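You operate a simulated robot arm through the tools that you are given. There is no shell and no other tool. Be economical: measure what you need, move in short steps, check, and stop when the job is done.

You run a simulated robot arm. Do the job below in one go: nothing can be reset, and whatever is moved stays where it is left.

JOB
Put the red stirrer in the red tub.

It is judged by the outcome, as a careful person would: the job done as asked, and still so three seconds after it is handed in. It fails if anything else is knocked over, pushed out of place, dropped, spilled or broken.

ROBOT AND FRAMES
A 6-joint arm with a two-finger parallel gripper, fixed in place. Base frame: the origin is at the foot of the arm, x ahead of it, y to its left, z up; the work surface is at about z = 0. Readings come in m, rad, newtons and seconds.
With the tool pointing down near the work surface it reaches from about 0.18 to 0.46 m from the base axis. Its first joint turns from -1.222 to 1.222 rad. Payload 1.9 kg.
The TCP is the grasp point between the finger pads, 0.023 m short of the fingertips. In the tool frame z runs along the fingers and y along their closing line. Largest opening 0.094 m; finger width 0.038, thickness 0.01; the body of the gripper, 0.054 by 0.096 m, starts 0.039 m behind the TCP.
Orientation is that of the tool frame in the base frame, as [roll, pitch, yaw] about the fixed x, y, z axes, in that order (R = Rz(yaw) Ry(pitch) Rx(roll)). With the fingers straight down and closing along the base's y, the tool's x points along the base's -x, its y along +y and its z along -z.

CONTROLS
- The arm moves only by the tool nudge_tool. Its argument "steps" is a list of rows, each an object (a shift or turn left out is 0, a gripper value left out holds the last) with "dr": the turn, a rotation vector about the tool's x, y, z in units of 90 degrees (1.0 is 90 degrees), a list of three; "linear": the shift along the tool's x, y, z in units of 150 mm (1.0 is 150 mm), a list of three; "hand": the closure in counts, from 0 (fully open) to 255 (shut). In form: [{"dr": [ax, ay, az], "linear": [dx, dy, dz], "hand": hand}, ...]. A call has 1 to 8 rows; each row is the pose to reach, as a shift and turn from the pose commanded when the call began, along the tool's axes at that moment. A call with a number of a shift or a turn outside -1 to 1 is refused whole. Each row takes 0.2 s and may step no farther than 0.05 m and 0.15 rad from the row before; otherwise, or with a gripper value out of range, the whole call is refused. A pose out of reach is approached as far as the arm can. The call stops where the force on the tool passes 40 N (or 10 N more than at its start, if that is more) or the arm is blocked; 0.2 s more then pass. The fingers move at their own pace (about 0.108 m/s each) and stop on an object; they squeeze with about 24 N. The grip force told is the motor's: it shows also when the fingers shut on nothing. Time passes only in rows, and 0.2 s behind the last, so rows that repeat a pose let the fingers close. The reply holds the time, the measured pose of the TCP, the force on the tool along the base axes, the opening and the grip force, in the units named above and with some noise.
- Cameras (640 x 400 px; columns grow to the right, rows downward): "scene" is fixed at [0.0675, 0.3158, 0.443]; the picture's right is [-0.69, -0.72, 0.00], its down [-0.28, 0.26, -0.92] and it looks along [0.67, -0.64, -0.38] (base axes); focal length 214 px, centre (320, 200). "wrist" rides on the gripper at [0.087, 0.016, -0.075] in the tool frame; the picture's right is [-0.18, 0.98, 0.00], its down [-0.58, -0.11, -0.81] and it looks along [-0.79, -0.15, 0.59] (tool axes); focal length 243 px, centre (320, 200). There is no depth. A picture from a camera that has moved, and an enlarged one, comes with that camera's place and axes in the base frame and with its lens.
- snapshot(camera): a new picture of that camera. It takes no simulated time.
- inspect(camera, box): a new picture of the part [left, top, right, bottom] of that camera's present view, enlarged. It takes no simulated time.
- sign_off(): hands the job in; it is judged then, once.

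Go step by step. Nothing tells you positions but the pictures and the camera data: compare them with the known pose of the tool, close in by small moves and look again before you grip or let go. The budget is 90 turns and 42 pictures, counting those below and the enlarged ones. Unless the task says otherwise, let go and move clear before handing in, and close with one line.

The tools are called after ">>>" by a JSON object that holds its "fn" and its "kwargs". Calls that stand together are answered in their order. nudge_tool: Moves the arm, as the interface text tells. Its arguments: {"type":"object","properties":{"steps":{"type":"array"}},"required":["steps"]} The other tools are called the same way: snapshot (camera) takes a picture; inspect (camera, box) takes an enlarged picture of a part of a camera's view; sign_off () hands the job in.

At the start:

```text
clock: 0.0
eef_pos: [0.2047, 0.0953, 0.4294]
orientation: [3.138, 0.002, 3.14]
force: [-0.2, 0.1, -0.5]
opening: 0.0939
grip_force: 0.0
```

scene: 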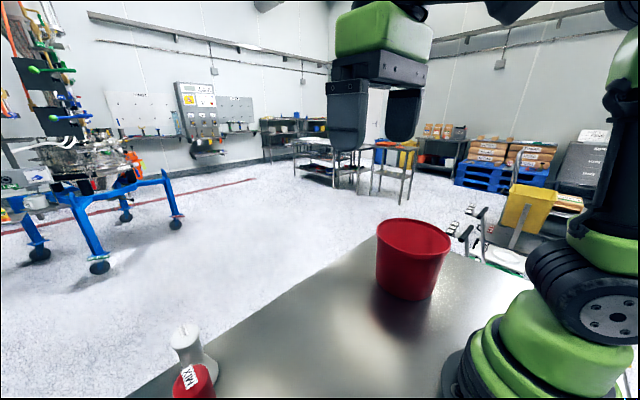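
wrist: 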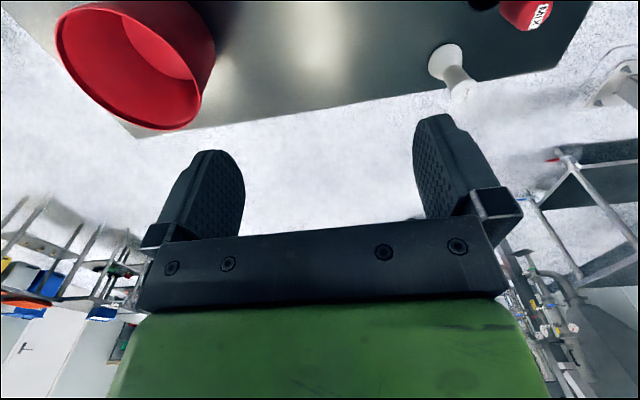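

I see a red tub in the middle of the table, and near the bottom edge of the scene view a red object labelled "MIX" beside a white spool-like object. I'll enlarge both views to identify the stirrer.

>>> {"fn": "inspect", "kwargs": {"camera": "scene", "box": [120, 300, 280, 400]}}

>>> {"fn": "inspect", "kwargs": {"camera": "wrist", "box": [400, 0, 600, 125]}}

```text
4.00 times, centred on (200, 350) of scene
camera zoom: at [0.0675, 0.3158, 0.443], right [-0.69, -0.72, 0.0], down [-0.28, 0.26, -0.92], along [0.67, -0.64, -0.38], focal length 858 px, centre (800, -400)
```

zoom: 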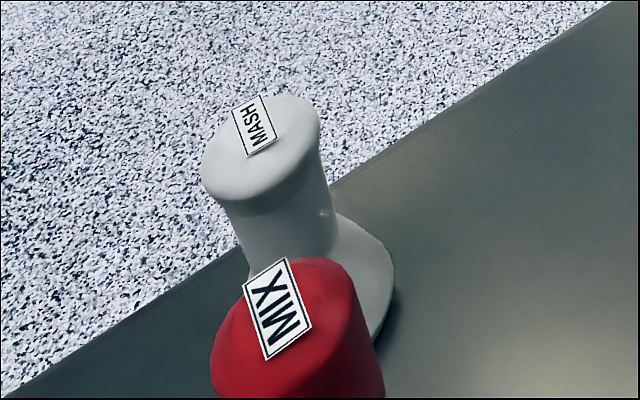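

```text
3.20 times, centred on (500, 62) of wrist
camera zoom: at [0.1188, 0.1125, 0.5031], right [0.19, 0.98, 0.0], down [0.58, -0.11, 0.81], along [0.79, -0.15, -0.59], focal length 776 px, centre (-256, 640)
```

zoom: 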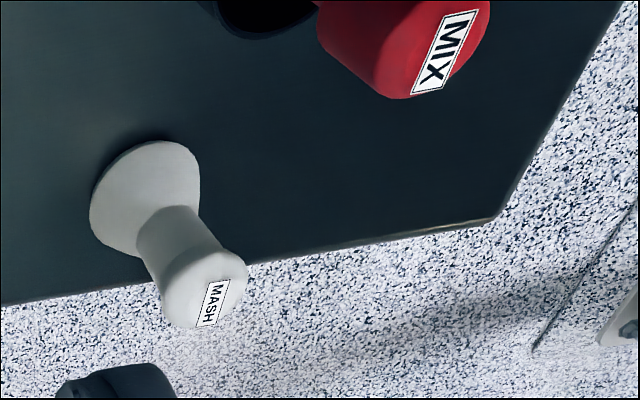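

The red "MIX" object looks tall (top near x 0.25, y 0.32, z 0.19), with the white masher beyond it at about (0.38, 0.31). I'll turn the tool so the wrist camera faces them.

>>> {"fn": "nudge_tool", "kwargs": {"steps": [{"dr": [0, 0, -0.09]}, {"dr": [0, 0, -0.18]}, {"dr": [0, 0, -0.27]}, {"dr": [0, 0, -0.36]}, {"dr": [0, 0, -0.45]}, {"dr": [0, 0, -0.54]}, {"dr": [0, 0, -0.63]}, {"dr": [0, 0, -0.7]}]}}

>>> {"fn": "snapshot", "kwargs": {"camera": "wrist"}}

```text
clock: 1.8
eef_pos: [0.2043, 0.0962, 0.4297]
orientation: [-3.142, 0.003, -2.041]
force: [-0.1, -0.6, 0.0]
opening: 0.0942
grip_force: 0.1
```

```text
37 pictures are left
camera wrist: at [0.1514, 0.0262, 0.5027], right [-0.79, 0.61, 0.0], down [0.36, 0.47, 0.81], along [0.49, 0.64, -0.59], focal length 243 px, centre (320, 200)
```

wrist: 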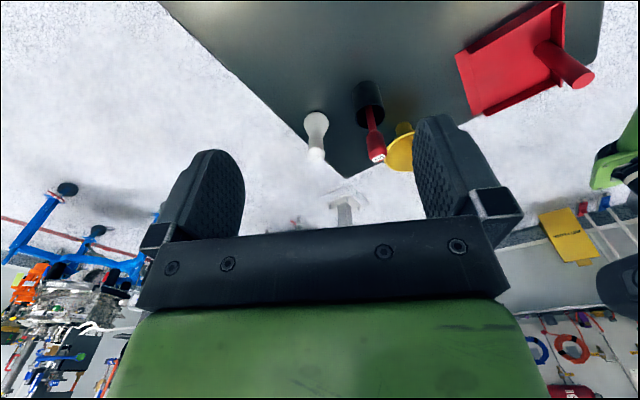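

Now I see a red handle marked MIX standing out of a black holder, a yellow object behind it, and a red tray with a handle. I'll enlarge this area.

>>> {"fn": "inspect", "kwargs": {"camera": "wrist", "box": [290, 60, 450, 180]}}

>>> {"fn": "inspect", "kwargs": {"camera": "wrist", "box": [440, 0, 640, 125]}}

```text
3.33 times, centred on (370, 120) of wrist
camera zoom: at [0.1514, 0.0262, 0.5027], right [-0.79, 0.61, 0.0], down [0.36, 0.47, 0.81], along [0.49, 0.64, -0.59], focal length 809 px, centre (153, 467)
```

zoom: 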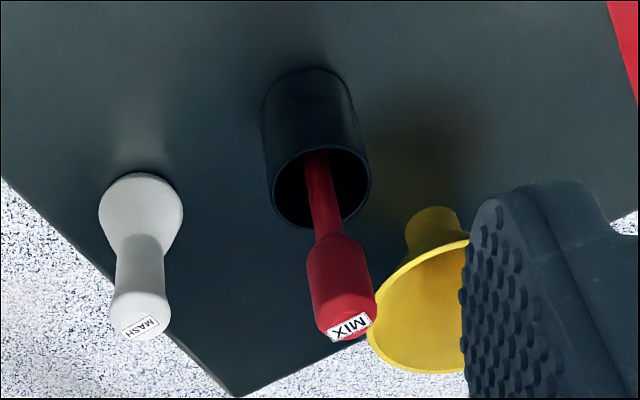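

```text
3.20 times, centred on (540, 62) of wrist
camera zoom: at [0.1514, 0.0262, 0.5027], right [-0.79, 0.61, 0.0], down [0.36, 0.47, 0.81], along [0.49, 0.64, -0.59], focal length 776 px, centre (-384, 640)
```

zoom: 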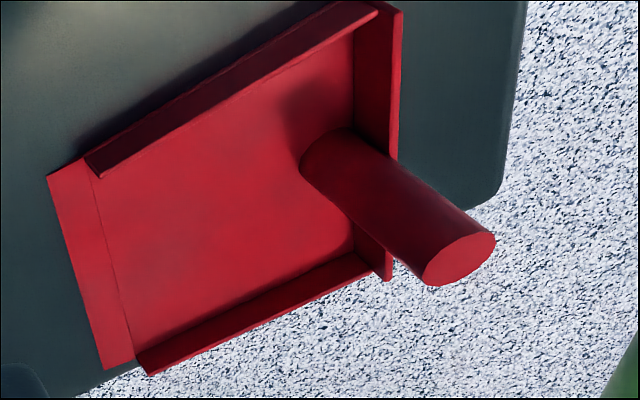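

The stirrer stands nearly upright in a black cup (about 0.25, 0.318), with its handle from z≈0.13 to 0.19 and the cup rim at about 0.085. I take the red bucket at about (0.245, -0.20) to be the tub. I'll approach high above the handle in stages.

>>> {"fn": "nudge_tool", "kwargs": {"steps": [{"linear": [-0.183, 0.05, 0.08]}, {"linear": [-0.366, 0.1, 0.16]}, {"linear": [-0.549, 0.15, 0.24]}, {"linear": [-0.732, 0.2, 0.32]}]}}

>>> {"fn": "snapshot", "kwargs": {"camera": "wrist"}}

>>> {"fn": "snapshot", "kwargs": {"camera": "scene"}}

```text
clock: 2.8
eef_pos: [0.2263, 0.2082, 0.3815]
orientation: [-3.141, 0.003, -2.044]
force: [0.2, 0.2, -0.8]
opening: 0.0938
grip_force: 0.0
```

```text
34 pictures are left
camera wrist: at [0.1739, 0.1393, 0.4548], right [-0.79, 0.61, 0.0], down [0.36, 0.47, 0.81], along [0.49, 0.64, -0.59], focal length 243 px, centre (320, 200)
```

wrist: 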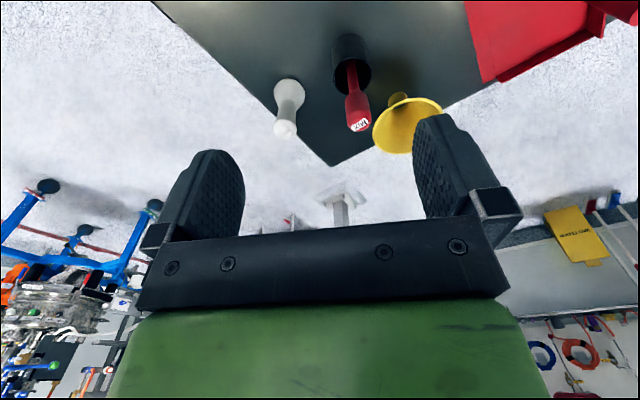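

```text
33 pictures are left
```

scene: 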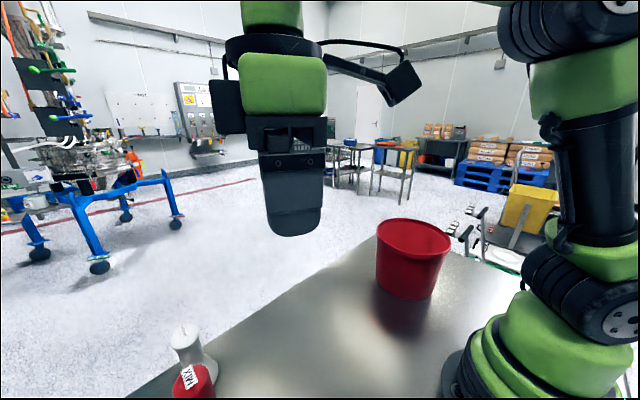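

The estimates agree so far. I'll enlarge to refine the handle and check the yellow funnel's clearance.

>>> {"fn": "inspect", "kwargs": {"camera": "wrist", "box": [320, 20, 460, 160]}}

```text
2.86 times, centred on (390, 90) of wrist
camera zoom: at [0.1739, 0.1393, 0.4548], right [-0.79, 0.61, 0.0], down [0.36, 0.47, 0.81], along [0.49, 0.64, -0.59], focal length 693 px, centre (120, 514)
```

zoom: 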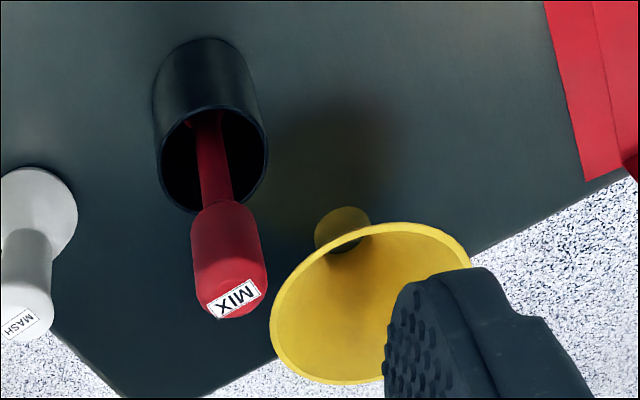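

The handle axis is at about (0.250, 0.321) and the funnel rim is at z≈0.10, about 0.07 m away, so fingertips at 0.14 will clear it. Moving to a pose above the handle.

>>> {"fn": "nudge_tool", "kwargs": {"steps": [{"linear": [-0.185, 0.051, 0.133]}, {"linear": [-0.37, 0.102, 0.266]}, {"linear": [-0.555, 0.154, 0.4]}, {"linear": [-0.74, 0.205, 0.533]}, {"linear": [-0.74, 0.205, 0.533]}]}}

>>> {"fn": "snapshot", "kwargs": {"camera": "wrist"}}

>>> {"fn": "snapshot", "kwargs": {"camera": "scene"}}

```text
clock: 4.0
eef_pos: [0.2521, 0.3228, 0.3022]
orientation: [3.141, 0.001, -2.044]
force: [-0.1, -0.3, 1.1]
opening: 0.094
grip_force: 0.1
```

```text
31 pictures are left
camera wrist: at [0.1989, 0.2533, 0.3747], right [-0.79, 0.61, 0.0], down [0.36, 0.47, 0.81], along [0.49, 0.64, -0.59], focal length 243 px, centre (320, 200)
```

wrist: 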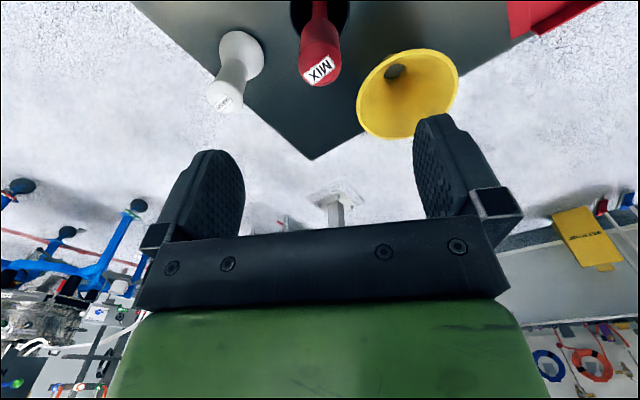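

```text
30 pictures are left
```

scene: 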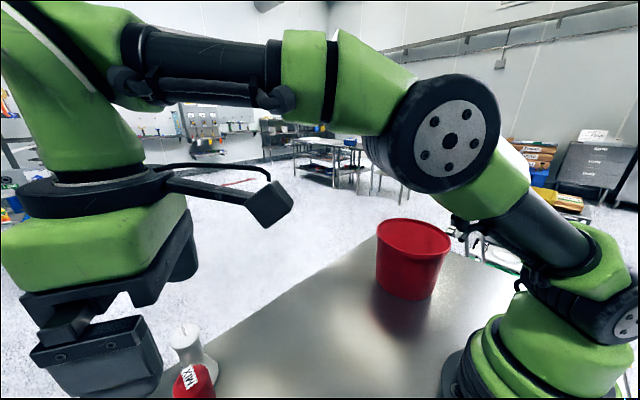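

The handle top triangulates to about (0.250, 0.320), within 3 mm of the tool axis. I'll lower until the fingertips are just above the top, then check again.

>>> {"fn": "nudge_tool", "kwargs": {"steps": [{"linear": [0.023, 0.003, 0.2]}, {"linear": [0.023, 0.003, 0.4]}, {"linear": [0.023, 0.003, 0.515]}, {"linear": [0.023, 0.003, 0.515]}]}}

>>> {"fn": "snapshot", "kwargs": {"camera": "wrist"}}

>>> {"fn": "snapshot", "kwargs": {"camera": "scene"}}

```text
clock: 5.0
eef_pos: [0.2515, 0.3182, 0.2244]
orientation: [-3.14, 0.003, -2.042]
force: [0.1, 0.2, -0.5]
opening: 0.094
grip_force: 0.0
```

```text
29 pictures are left
camera wrist: at [0.1979, 0.2489, 0.2972], right [-0.79, 0.61, 0.0], down [0.36, 0.47, 0.81], along [0.49, 0.64, -0.59], focal length 243 px, centre (320, 200)
```

wrist: 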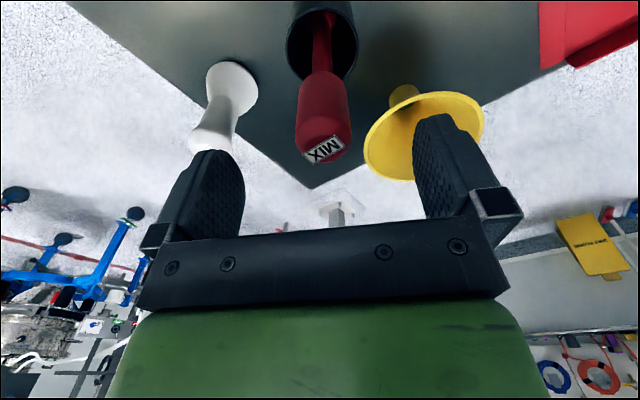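

```text
28 pictures are left
```

scene: 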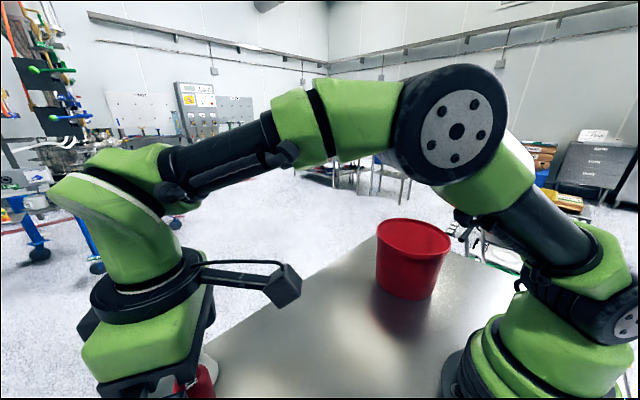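

The handle is centred between the fingers to within a couple of millimetres. Lowering to grip height, z≈0.165, with the fingers open.

>>> {"fn": "nudge_tool", "kwargs": {"steps": [{"linear": [-0.01, 0.014, 0.1]}, {"linear": [-0.01, 0.014, 0.2]}, {"linear": [-0.01, 0.014, 0.3]}, {"linear": [-0.01, 0.014, 0.396]}, {"linear": [-0.01, 0.014, 0.396]}]}}

>>> {"fn": "snapshot", "kwargs": {"camera": "wrist"}}

```text
clock: 6.2
eef_pos: [0.2497, 0.3218, 0.1653]
orientation: [-3.141, 0.002, -2.043]
force: [-0.2, -0.6, 0.3]
opening: 0.0941
grip_force: 0.1
```

```text
27 pictures are left
camera wrist: at [0.1961, 0.251, 0.2383], right [-0.79, 0.61, 0.0], down [0.36, 0.47, 0.81], along [0.49, 0.64, -0.59], focal length 243 px, centre (320, 200)
```

wrist: 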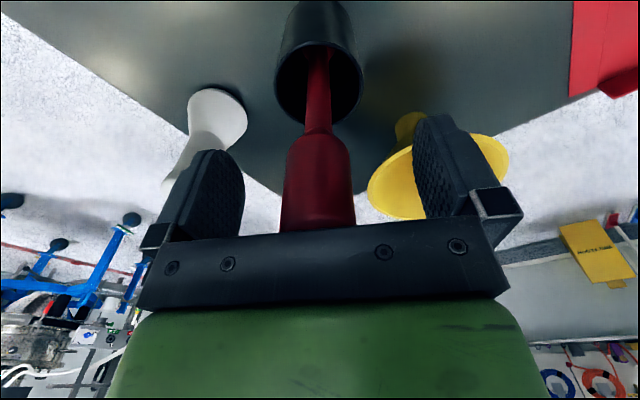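

The handle sits between the pads with the masher and funnel clear. Closing the gripper.

>>> {"fn": "nudge_tool", "kwargs": {"steps": [{"hand": 120}, {"hand": 200}, {"hand": 255}, {"hand": 255}, {"hand": 255}]}}

>>> {"fn": "snapshot", "kwargs": {"camera": "wrist"}}

```text
clock: 7.4
eef_pos: [0.2496, 0.3206, 0.1658]
orientation: [3.141, 0.003, -2.042]
force: [-0.4, -0.2, 0.4]
opening: 0.0291
grip_force: 23.6
```

```text
26 pictures are left
camera wrist: at [0.1962, 0.251, 0.2385], right [-0.79, 0.61, 0.0], down [0.36, 0.47, 0.81], along [0.49, 0.64, -0.59], focal length 243 px, centre (320, 200)
```

wrist: 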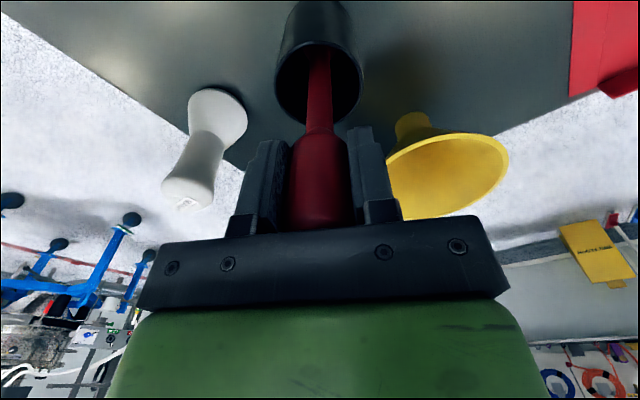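

The fingers hold the handle at a 29 mm opening. I'll lift a little, straight up and slowly, and check that the cup stays put.

>>> {"fn": "nudge_tool", "kwargs": {"steps": [{"linear": [0, 0, -0.1]}, {"linear": [0, 0, -0.2]}, {"linear": [0, 0, -0.3]}, {"linear": [0, 0, -0.4]}]}}

>>> {"fn": "snapshot", "kwargs": {"camera": "wrist"}}

```text
clock: 8.4
eef_pos: [0.2487, 0.319, 0.2267]
orientation: [-3.141, 0.003, -2.046]
force: [-0.4, -0.3, -0.6]
opening: 0.0291
grip_force: 24.5
```

```text
25 pictures are left
camera wrist: at [0.1944, 0.2498, 0.2994], right [-0.79, 0.61, 0.0], down [0.36, 0.47, 0.81], along [0.49, 0.64, -0.59], focal length 243 px, centre (320, 200)
```

wrist: 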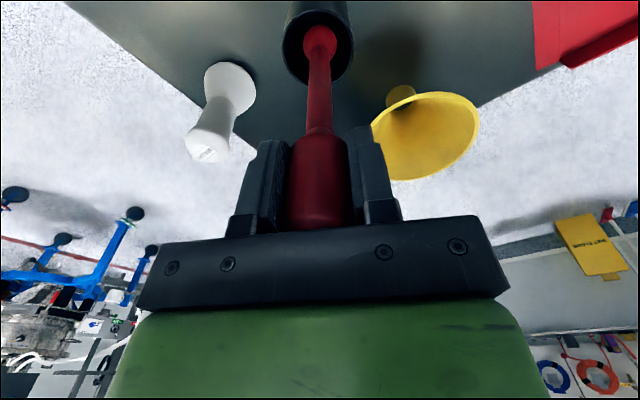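

The cup stays put and the stirrer is sliding out cleanly. I'll continue straight up to about z 0.36.

>>> {"fn": "nudge_tool", "kwargs": {"steps": [{"linear": [0, 0, -0.12]}, {"linear": [0, 0, -0.26]}, {"linear": [0, 0, -0.4]}, {"linear": [0, 0, -0.55]}, {"linear": [0, 0, -0.7]}, {"linear": [0, 0, -0.85]}, {"linear": [0, 0, -0.93]}, {"linear": [0, 0, -0.93]}]}}

>>> {"fn": "snapshot", "kwargs": {"camera": "wrist"}}

>>> {"fn": "snapshot", "kwargs": {"camera": "scene"}}

```text
clock: 10.2
eef_pos: [0.2413, 0.3256, 0.3355]
orientation: [3.14, 0.003, -2.043]
force: [-1.1, 0.2, -0.2]
opening: 0.0293
grip_force: 23.7
out of reach, approached as far as the arm can: row 6, 7, 8
```

```text
24 pictures are left
camera wrist: at [0.1873, 0.2548, 0.4094], right [-0.79, 0.61, 0.0], down [0.36, 0.47, 0.81], along [0.49, 0.64, -0.59], focal length 243 px, centre (320, 200)
```

wrist: 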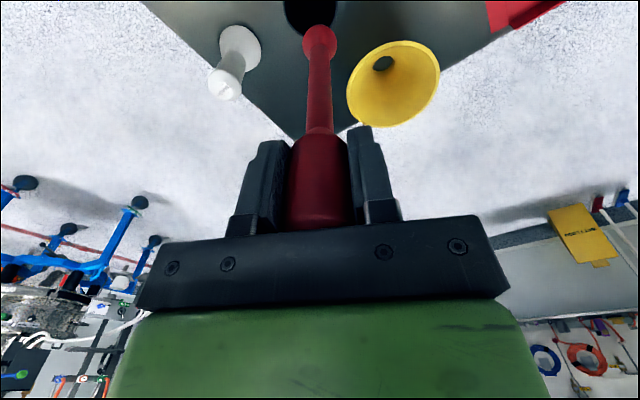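

```text
23 pictures are left
```

scene: 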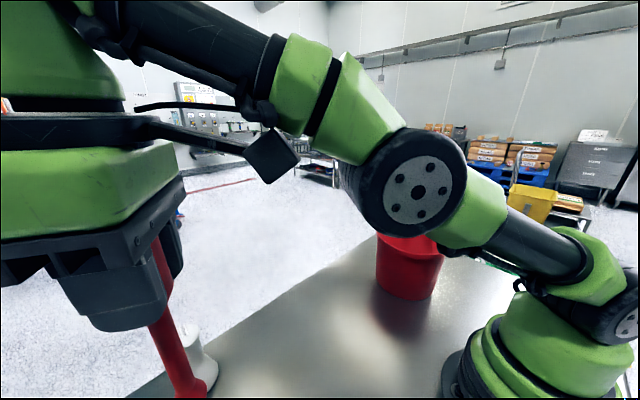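

The stirrer is out, its tip about 0.17 m below the TCP and well above the cup; the arm hit its reach limit going up. I'll move inward along -y, then raise a little more before crossing to the tub.

>>> {"fn": "nudge_tool", "kwargs": {"steps": [{"linear": [0.15, -0.077, 0]}, {"linear": [0.3, -0.154, 0]}, {"linear": [0.45, -0.23, 0]}, {"linear": [0.6, -0.307, 0]}, {"linear": [0.75, -0.384, 0]}, {"linear": [0.9, -0.46, 0]}, {"linear": [0.9, -0.46, 0]}]}}

```text
clock: 10.5
eef_pos: [0.2461, 0.3201, 0.338]
orientation: [-3.116, 0.006, -2.054]
force: [65.9, 123.6, -113.4]
opening: 0.0291
grip_force: 24.2
out of reach, approached as far as the arm can: row 1
stopped in row 1: the force on the tool passed its limit (the readings are from after the stop); the commanded pose is now the measured one
```

The move stopped at once with a large force reading. I'll look before doing anything else.

>>> {"fn": "snapshot", "kwargs": {"camera": "scene"}}

>>> {"fn": "snapshot", "kwargs": {"camera": "wrist"}}

```text
22 pictures are left
```

scene: 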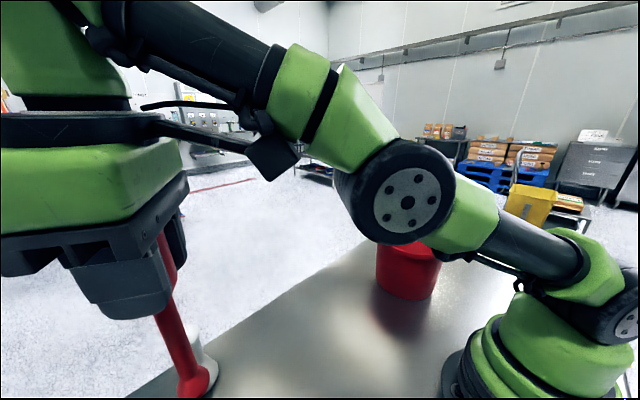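

```text
21 pictures are left
camera wrist: at [0.1908, 0.2517, 0.4098], right [-0.78, 0.62, -0.02], down [0.35, 0.47, 0.81], along [0.52, 0.63, -0.58], focal length 243 px, centre (320, 200)
```

wrist: 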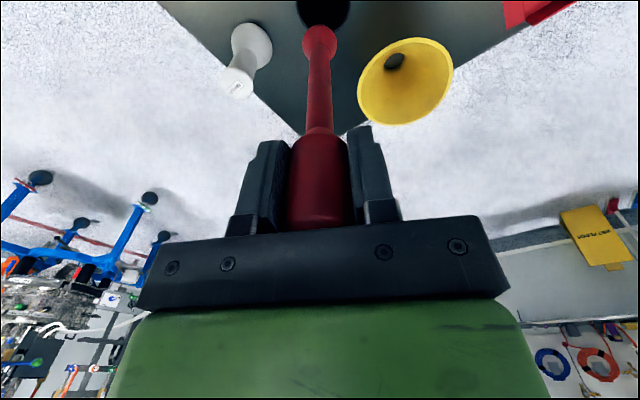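

The stirrer is still held and nothing has moved; it looks like a jerk at the arm's reach limit. I'll wait one row and then take a small step down and inward.

>>> {"fn": "nudge_tool", "kwargs": {"steps": [{"linear": [0, 0, 0]}, {"linear": [0.02, -0.01, 0.02]}, {"linear": [0.05, -0.025, 0.05]}, {"linear": [0.08, -0.04, 0.08]}]}}

```text
clock: 11.1
eef_pos: [0.2486, 0.3203, 0.3374]
orientation: [-3.107, 0.009, -2.06]
force: [60.2, 114.4, -103.5]
opening: 0.0291
grip_force: 24.1
out of reach, approached as far as the arm can: row 2, 3
stopped in row 3: the force on the tool passed its limit (the readings are from after the stop); the commanded pose is now the measured one
```

The force is steady and points outward and down, which suggests the wrist camera is pressing against the arm's own forearm: stretched up here, the forearm slopes upward into it. I'll back off straight down a few centimetres, which keeps the stirrer tip above the cup.

>>> {"fn": "nudge_tool", "kwargs": {"steps": [{"linear": [0, 0, 0.05]}, {"linear": [0, 0, 0.1]}, {"linear": [0, 0, 0.15]}, {"linear": [0, 0, 0.2]}]}}

```text
clock: 12.1
eef_pos: [0.2495, 0.3201, 0.3372]
orientation: [-3.107, 0.009, -2.053]
force: [71.6, 115.2, -96.1]
opening: 0.0293
grip_force: 23.5
out of reach, approached as far as the arm can: row 1, 2, 3, 4
```

The arm didn't move, and a small sideways tilt has built up. I'll undo that tilt while going down.

>>> {"fn": "nudge_tool", "kwargs": {"steps": [{"dr": [-0.022, -0.006, 0], "linear": [0, 0, 0.05]}, {"dr": [-0.022, -0.006, 0], "linear": [0, 0, 0.15]}, {"dr": [-0.022, -0.006, 0], "linear": [0, 0, 0.25]}]}}

```text
clock: 12.4
eef_pos: [0.2509, 0.32, 0.3378]
orientation: [-3.098, 0.014, -2.061]
force: [61.1, 110.3, -100.2]
opening: 0.0293
grip_force: 23.7
out of reach, approached as far as the arm can: row 1
stopped in row 1: the force on the tool passed its limit (the readings are from after the stop); the commanded pose is now the measured one
```

Still pinned. I'll look closely at where the contact is.

>>> {"fn": "inspect", "kwargs": {"camera": "scene", "box": [100, 20, 420, 220]}}

```text
2.00 times, centred on (260, 120) of scene
camera zoom: at [0.0675, 0.3158, 0.443], right [-0.69, -0.72, 0.0], down [-0.28, 0.26, -0.92], along [0.67, -0.64, -0.38], focal length 429 px, centre (440, 360)
```

zoom: 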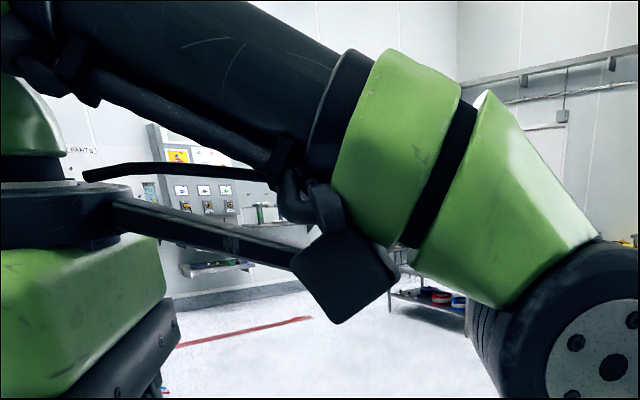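

The wrist camera is indeed wedged against the elbow end of the forearm. I'll swing the tool outward about the wrist (fingers out, camera away from the forearm), which keeps the stirrer tip well above everything.

>>> {"fn": "nudge_tool", "kwargs": {"steps": [{"dr": [0, -0.03, 0], "linear": [-0.06, 0, 0.0]}, {"dr": [0, -0.06, 0], "linear": [-0.12, 0, 0.0]}, {"dr": [0, -0.09, 0], "linear": [-0.18, 0, 0.02]}]}}

```text
clock: 13.2
eef_pos: [0.262, 0.3438, 0.3347]
orientation: [-3.105, 0.155, -2.052]
force: [0.7, -0.7, -1.1]
opening: 0.0291
grip_force: 23.9
```

The arm is free and nothing is touching. Next I'll go down 35 mm and then move inward, staying clear of the cup and funnel.

>>> {"fn": "nudge_tool", "kwargs": {"steps": [{"linear": [0.018, 0.004, 0.115]}, {"linear": [0.036, 0.008, 0.23]}, {"linear": [0.18, 0.008, 0.208]}, {"linear": [0.34, 0.008, 0.183]}, {"linear": [0.5, 0.008, 0.158]}, {"linear": [0.66, 0.008, 0.133]}, {"linear": [0.82, 0.008, 0.108]}]}}

>>> {"fn": "snapshot", "kwargs": {"camera": "wrist"}}

```text
clock: 14.8
eef_pos: [0.2084, 0.2382, 0.3002]
orientation: [-3.104, 0.151, -2.053]
force: [-0.2, -0.1, -0.8]
opening: 0.0293
grip_force: 24.0
```

```text
19 pictures are left
camera wrist: at [0.1469, 0.1617, 0.3588], right [-0.78, 0.62, -0.01], down [0.28, 0.37, 0.89], along [0.56, 0.69, -0.46], focal length 243 px, centre (320, 200)
```

wrist: 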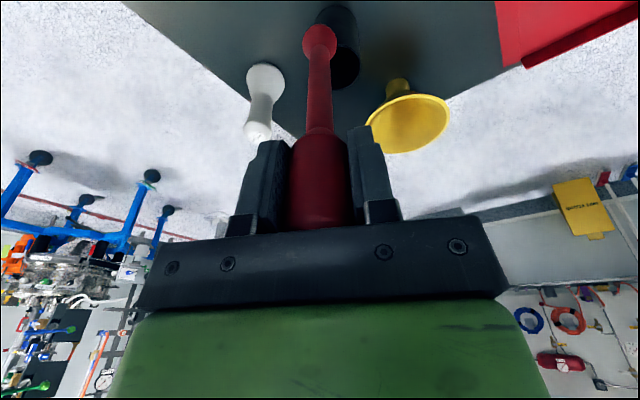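

The cup, masher and funnel are undisturbed. Now I'll straighten the tool and raise it.

>>> {"fn": "nudge_tool", "kwargs": {"steps": [{"dr": [-0.008, 0.032, 0], "linear": [-0.02, -0.005, -0.13]}, {"dr": [-0.016, 0.064, 0], "linear": [-0.04, -0.01, -0.26]}, {"dr": [-0.024, 0.096, 0], "linear": [-0.062, -0.015, -0.395]}]}}

```text
clock: 15.6
eef_pos: [0.207, 0.2378, 0.3614]
orientation: [-3.138, 0.0, -2.054]
force: [0.2, -0.5, -0.7]
opening: 0.029
grip_force: 23.9
```

Straight and free at z 0.36. Next I'll cross toward the tub along -y, turning the tool back as I go.

>>> {"fn": "nudge_tool", "kwargs": {"steps": [{"dr": [0, 0, 0.075], "linear": [0.127, -0.092, -0.03]}, {"dr": [0, 0, 0.15], "linear": [0.254, -0.184, -0.06]}, {"dr": [0, 0, 0.225], "linear": [0.382, -0.276, -0.09]}, {"dr": [0, 0, 0.3], "linear": [0.51, -0.368, -0.12]}, {"dr": [0, 0, 0.375], "linear": [0.637, -0.46, -0.133]}, {"dr": [0, 0, 0.45], "linear": [0.764, -0.552, -0.133]}]}}

```text
clock: 17.0
eef_pos: [0.2259, 0.0972, 0.3798]
orientation: [3.141, 0.001, -2.763]
force: [0.3, -0.4, 0.1]
opening: 0.0292
grip_force: 23.8
```

On course and holding. Continuing to y ≈ -0.05, then I'll look at the tub.

>>> {"fn": "nudge_tool", "kwargs": {"steps": [{"dr": [0, 0, 0.065], "linear": [0.062, -0.155, 0]}, {"dr": [0, 0, 0.13], "linear": [0.123, -0.31, 0]}, {"dr": [0, 0, 0.195], "linear": [0.185, -0.465, 0]}, {"dr": [0, 0, 0.26], "linear": [0.246, -0.62, 0]}, {"dr": [0, 0, 0.325], "linear": [0.308, -0.775, 0]}, {"dr": [0, 0, 0.39], "linear": [0.369, -0.929, 0]}]}}

>>> {"fn": "snapshot", "kwargs": {"camera": "wrist"}}

>>> {"fn": "snapshot", "kwargs": {"camera": "scene"}}

```text
clock: 18.4
eef_pos: [0.2274, -0.053, 0.3806]
orientation: [3.141, 0.001, 2.907]
force: [0.0, 0.5, -0.1]
opening: 0.0292
grip_force: 23.7
```

```text
18 pictures are left
camera wrist: at [0.1475, -0.0167, 0.4541], right [0.41, 0.91, 0.0], down [0.54, -0.24, 0.81], along [0.74, -0.33, -0.59], focal length 243 px, centre (320, 200)
```

wrist: 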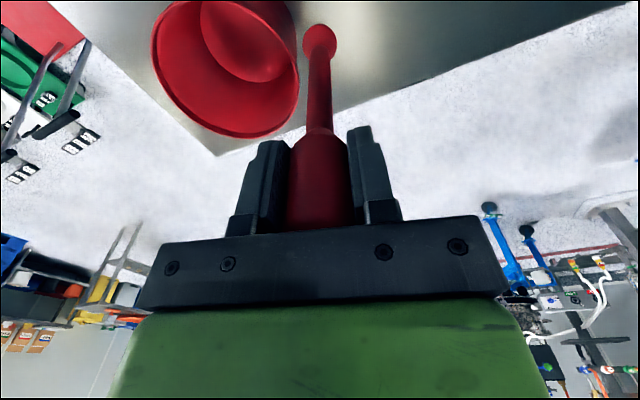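

```text
17 pictures are left
```

scene: 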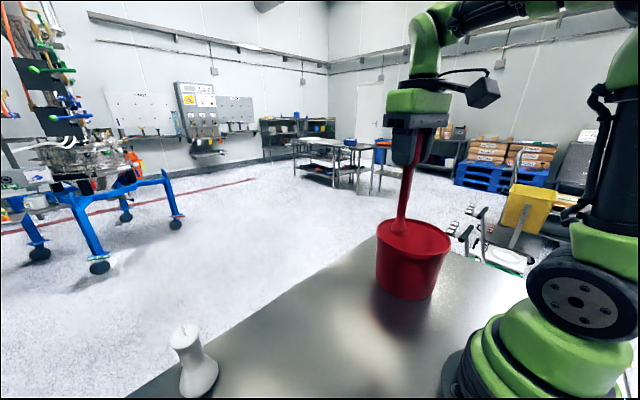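

The tub's rim centre works out at about (0.24, -0.185), rim z≈0.145 and about 0.18 m across. The stirrer tip is at about 0.21, so I can move over the centre.

>>> {"fn": "nudge_tool", "kwargs": {"steps": [{"linear": [-0.06, -0.167, 0]}, {"linear": [-0.12, -0.333, 0]}, {"linear": [-0.18, -0.5, 0]}, {"linear": [-0.24, -0.667, 0]}, {"linear": [-0.299, -0.833, 0]}, {"linear": [-0.299, -0.833, 0]}]}}

>>> {"fn": "snapshot", "kwargs": {"camera": "wrist"}}

>>> {"fn": "snapshot", "kwargs": {"camera": "scene"}}

```text
clock: 19.8
eef_pos: [0.2427, -0.1857, 0.3817]
orientation: [-3.141, 0.001, 2.91]
force: [0.3, 0.0, -1.1]
opening: 0.0292
grip_force: 23.9
```

```text
16 pictures are left
camera wrist: at [0.1619, -0.15, 0.4544], right [0.41, 0.91, 0.0], down [0.54, -0.24, 0.81], along [0.74, -0.33, -0.59], focal length 243 px, centre (320, 200)
```

wrist: 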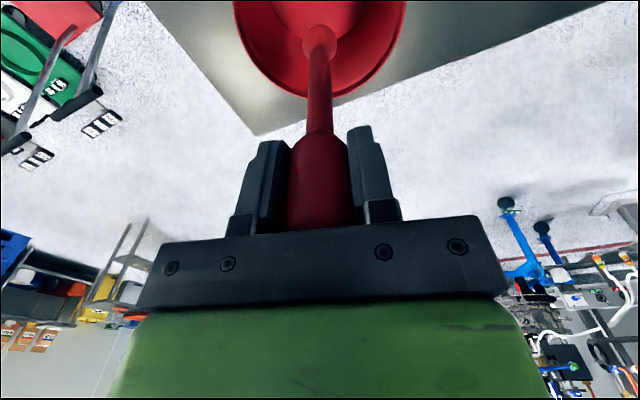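

```text
15 pictures are left
```

scene: 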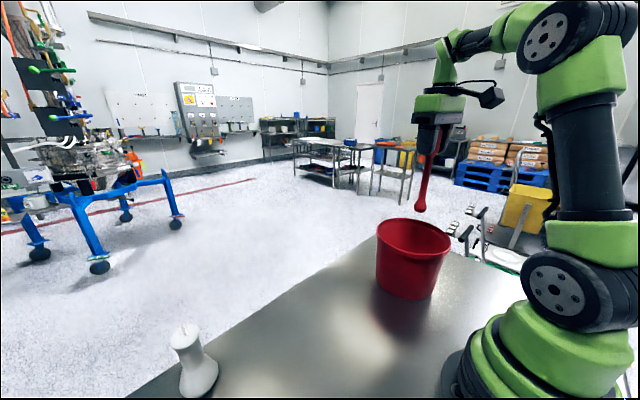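

The tip is right over the tub's centre in both views. Lowering straight down.

>>> {"fn": "nudge_tool", "kwargs": {"steps": [{"linear": [0, 0, 0.14]}, {"linear": [0, 0, 0.28]}, {"linear": [0, 0, 0.42]}, {"linear": [0, 0, 0.56]}, {"linear": [0, 0, 0.7]}, {"linear": [0, 0, 0.85]}, {"linear": [0, 0, 0.95]}, {"linear": [0, 0, 0.95]}]}}

>>> {"fn": "snapshot", "kwargs": {"camera": "scene"}}

>>> {"fn": "snapshot", "kwargs": {"camera": "wrist"}}

```text
clock: 21.6
eef_pos: [0.2407, -0.184, 0.2377]
orientation: [3.14, 0.002, 2.909]
force: [-0.4, 1.2, 0.1]
opening: 0.0293
grip_force: 24.4
```

```text
14 pictures are left
```

scene: 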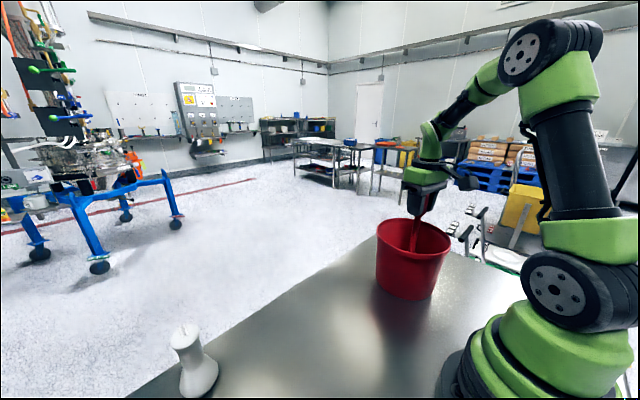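

```text
13 pictures are left
camera wrist: at [0.1612, -0.1486, 0.3108], right [0.41, 0.91, 0.0], down [0.54, -0.24, 0.81], along [0.74, -0.33, -0.59], focal length 243 px, centre (320, 200)
```

wrist: 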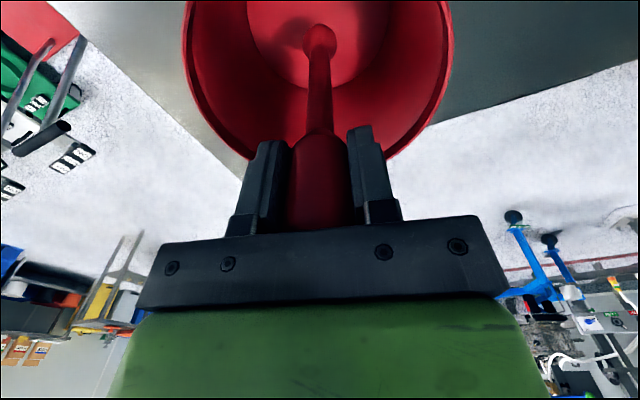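

The stirrer is centred in the tub with its tip about 70 mm above the floor. Lowering slowly until it is nearly touching.

>>> {"fn": "nudge_tool", "kwargs": {"steps": [{"linear": [0, 0, 0.08]}, {"linear": [0, 0, 0.16]}, {"linear": [0, 0, 0.23]}, {"linear": [0, 0, 0.29]}, {"linear": [0, 0, 0.33]}, {"linear": [0, 0, 0.36]}, {"linear": [0, 0, 0.36]}]}}

>>> {"fn": "snapshot", "kwargs": {"camera": "wrist"}}

```text
clock: 23.2
eef_pos: [0.2417, -0.1835, 0.1831]
orientation: [-3.14, 0.002, 2.909]
force: [0.2, 0.4, -0.8]
opening: 0.0292
grip_force: 23.6
```

```text
12 pictures are left
camera wrist: at [0.1614, -0.1478, 0.2568], right [0.41, 0.91, 0.0], down [0.54, -0.24, 0.81], along [0.74, -0.33, -0.59], focal length 243 px, centre (320, 200)
```

wrist: 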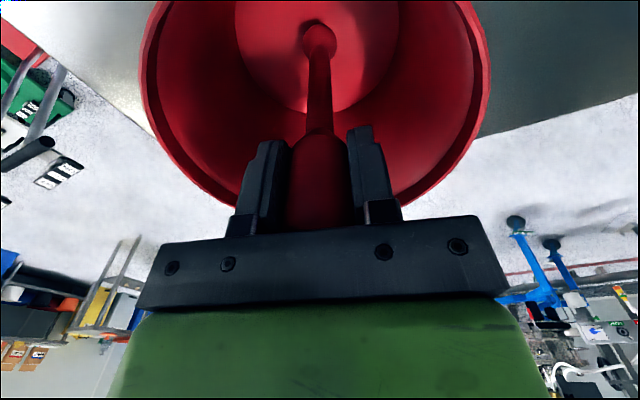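

Close to the floor now. I'll go a few millimetres further in small steps.

>>> {"fn": "nudge_tool", "kwargs": {"steps": [{"linear": [0, 0, 0.02]}, {"linear": [0, 0, 0.04]}, {"linear": [0, 0, 0.06]}, {"linear": [0, 0, 0.06]}]}}

```text
clock: 24.2
eef_pos: [0.2415, -0.1834, 0.1743]
orientation: [-3.14, 0.001, 2.91]
force: [0.4, 0.4, -1.4]
opening: 0.0292
grip_force: 24.1
```

The tip is within a few millimetres of the floor with no load. Opening the fingers.

>>> {"fn": "nudge_tool", "kwargs": {"steps": [{"hand": 150}, {"hand": 80}, {"hand": 30}, {"hand": 30}, {"hand": 30}]}}

>>> {"fn": "snapshot", "kwargs": {"camera": "wrist"}}

>>> {"fn": "snapshot", "kwargs": {"camera": "scene"}}

```text
clock: 25.4
eef_pos: [0.2422, -0.1844, 0.1753]
orientation: [-3.141, 0.002, 2.91]
force: [0.2, -1.0, 0.0]
opening: 0.0828
grip_force: 0.1
```

```text
11 pictures are left
camera wrist: at [0.162, -0.1482, 0.2483], right [0.41, 0.91, 0.0], down [0.54, -0.24, 0.81], along [0.74, -0.33, -0.59], focal length 243 px, centre (320, 200)
```

wrist: 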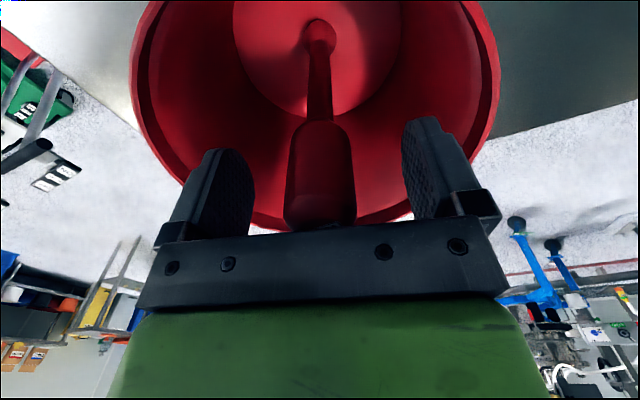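

```text
10 pictures are left
```

scene: 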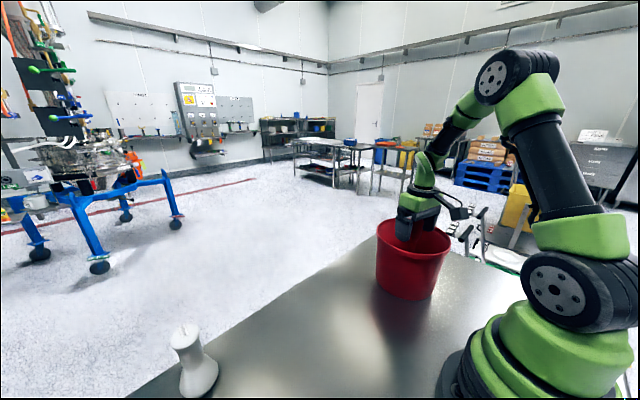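

The stirrer is released and stands or leans in the tub. I'll withdraw straight up.

>>> {"fn": "nudge_tool", "kwargs": {"steps": [{"linear": [0, 0, -0.06]}, {"linear": [0, 0, -0.14]}, {"linear": [0, 0, -0.24]}, {"linear": [0, 0, -0.38]}, {"linear": [0, 0, -0.54]}, {"linear": [0, 0, -0.7]}, {"linear": [0, 0, -0.86]}, {"linear": [0, 0, -1.0]}]}}

>>> {"fn": "snapshot", "kwargs": {"camera": "wrist"}}

>>> {"fn": "snapshot", "kwargs": {"camera": "scene"}}

```text
clock: 27.2
eef_pos: [0.2418, -0.1844, 0.3262]
orientation: [-3.141, 0.0, 2.91]
force: [0.4, -0.3, 0.5]
opening: 0.0832
grip_force: 0.0
```

```text
9 pictures are left
camera wrist: at [0.1613, -0.1485, 0.399], right [0.4, 0.91, 0.0], down [0.54, -0.24, 0.81], along [0.74, -0.33, -0.59], focal length 243 px, centre (320, 200)
```

wrist: 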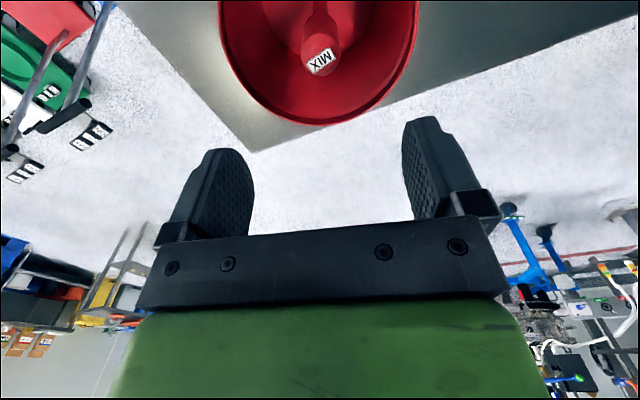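

```text
8 pictures are left
```

scene: 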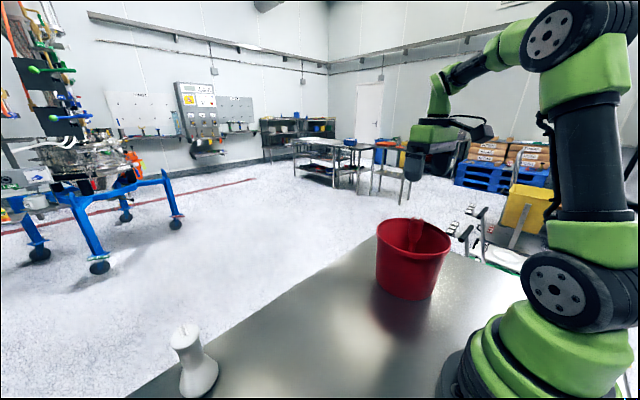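

The stirrer is in the tub and looks almost upright. I'll wait a couple of seconds to see that it settles.

>>> {"fn": "nudge_tool", "kwargs": {"steps": [{"linear": [0, 0, -0.05]}, {"linear": [0, 0, -0.1]}, {"linear": [0, 0, -0.1]}, {"linear": [0, 0, -0.1]}, {"linear": [0, 0, -0.1]}, {"linear": [0, 0, -0.1]}, {"linear": [0, 0, -0.1]}, {"linear": [0, 0, -0.1]}]}}

>>> {"fn": "snapshot", "kwargs": {"camera": "wrist"}}

>>> {"fn": "inspect", "kwargs": {"camera": "scene", "box": [350, 190, 480, 310]}}

```text
clock: 29.0
eef_pos: [0.2418, -0.1849, 0.3405]
orientation: [-3.14, 0.002, 2.909]
force: [0.8, 1.3, 0.0]
opening: 0.0826
grip_force: 0.1
```

```text
7 pictures are left
camera wrist: at [0.1612, -0.1482, 0.4135], right [0.41, 0.91, 0.0], down [0.54, -0.24, 0.81], along [0.74, -0.33, -0.59], focal length 243 px, centre (320, 200)
```

wrist: 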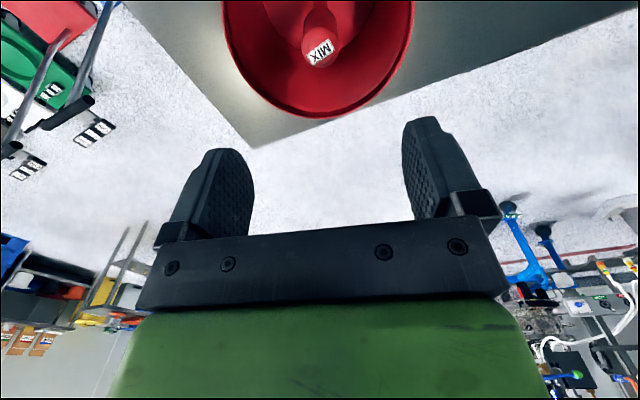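

```text
3.33 times, centred on (415, 250) of scene
camera zoom: at [0.0675, 0.3158, 0.443], right [-0.69, -0.72, 0.0], down [-0.28, 0.26, -0.92], along [0.67, -0.64, -0.38], focal length 715 px, centre (3, 33)
```

zoom: 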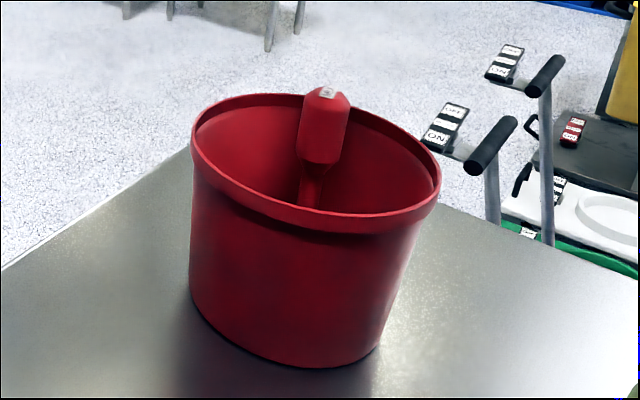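

The stirrer has settled inside the red tub, the tub hasn't moved, and the gripper is clear above it. Handing in.

>>> {"fn": "sign_off", "kwargs": {}}

```text
The job is handed in.
```

The red stirrer is in the red tub, standing upright or nearly so. No other object was moved, though the arm briefly jammed its own wrist camera against its forearm on the way over.
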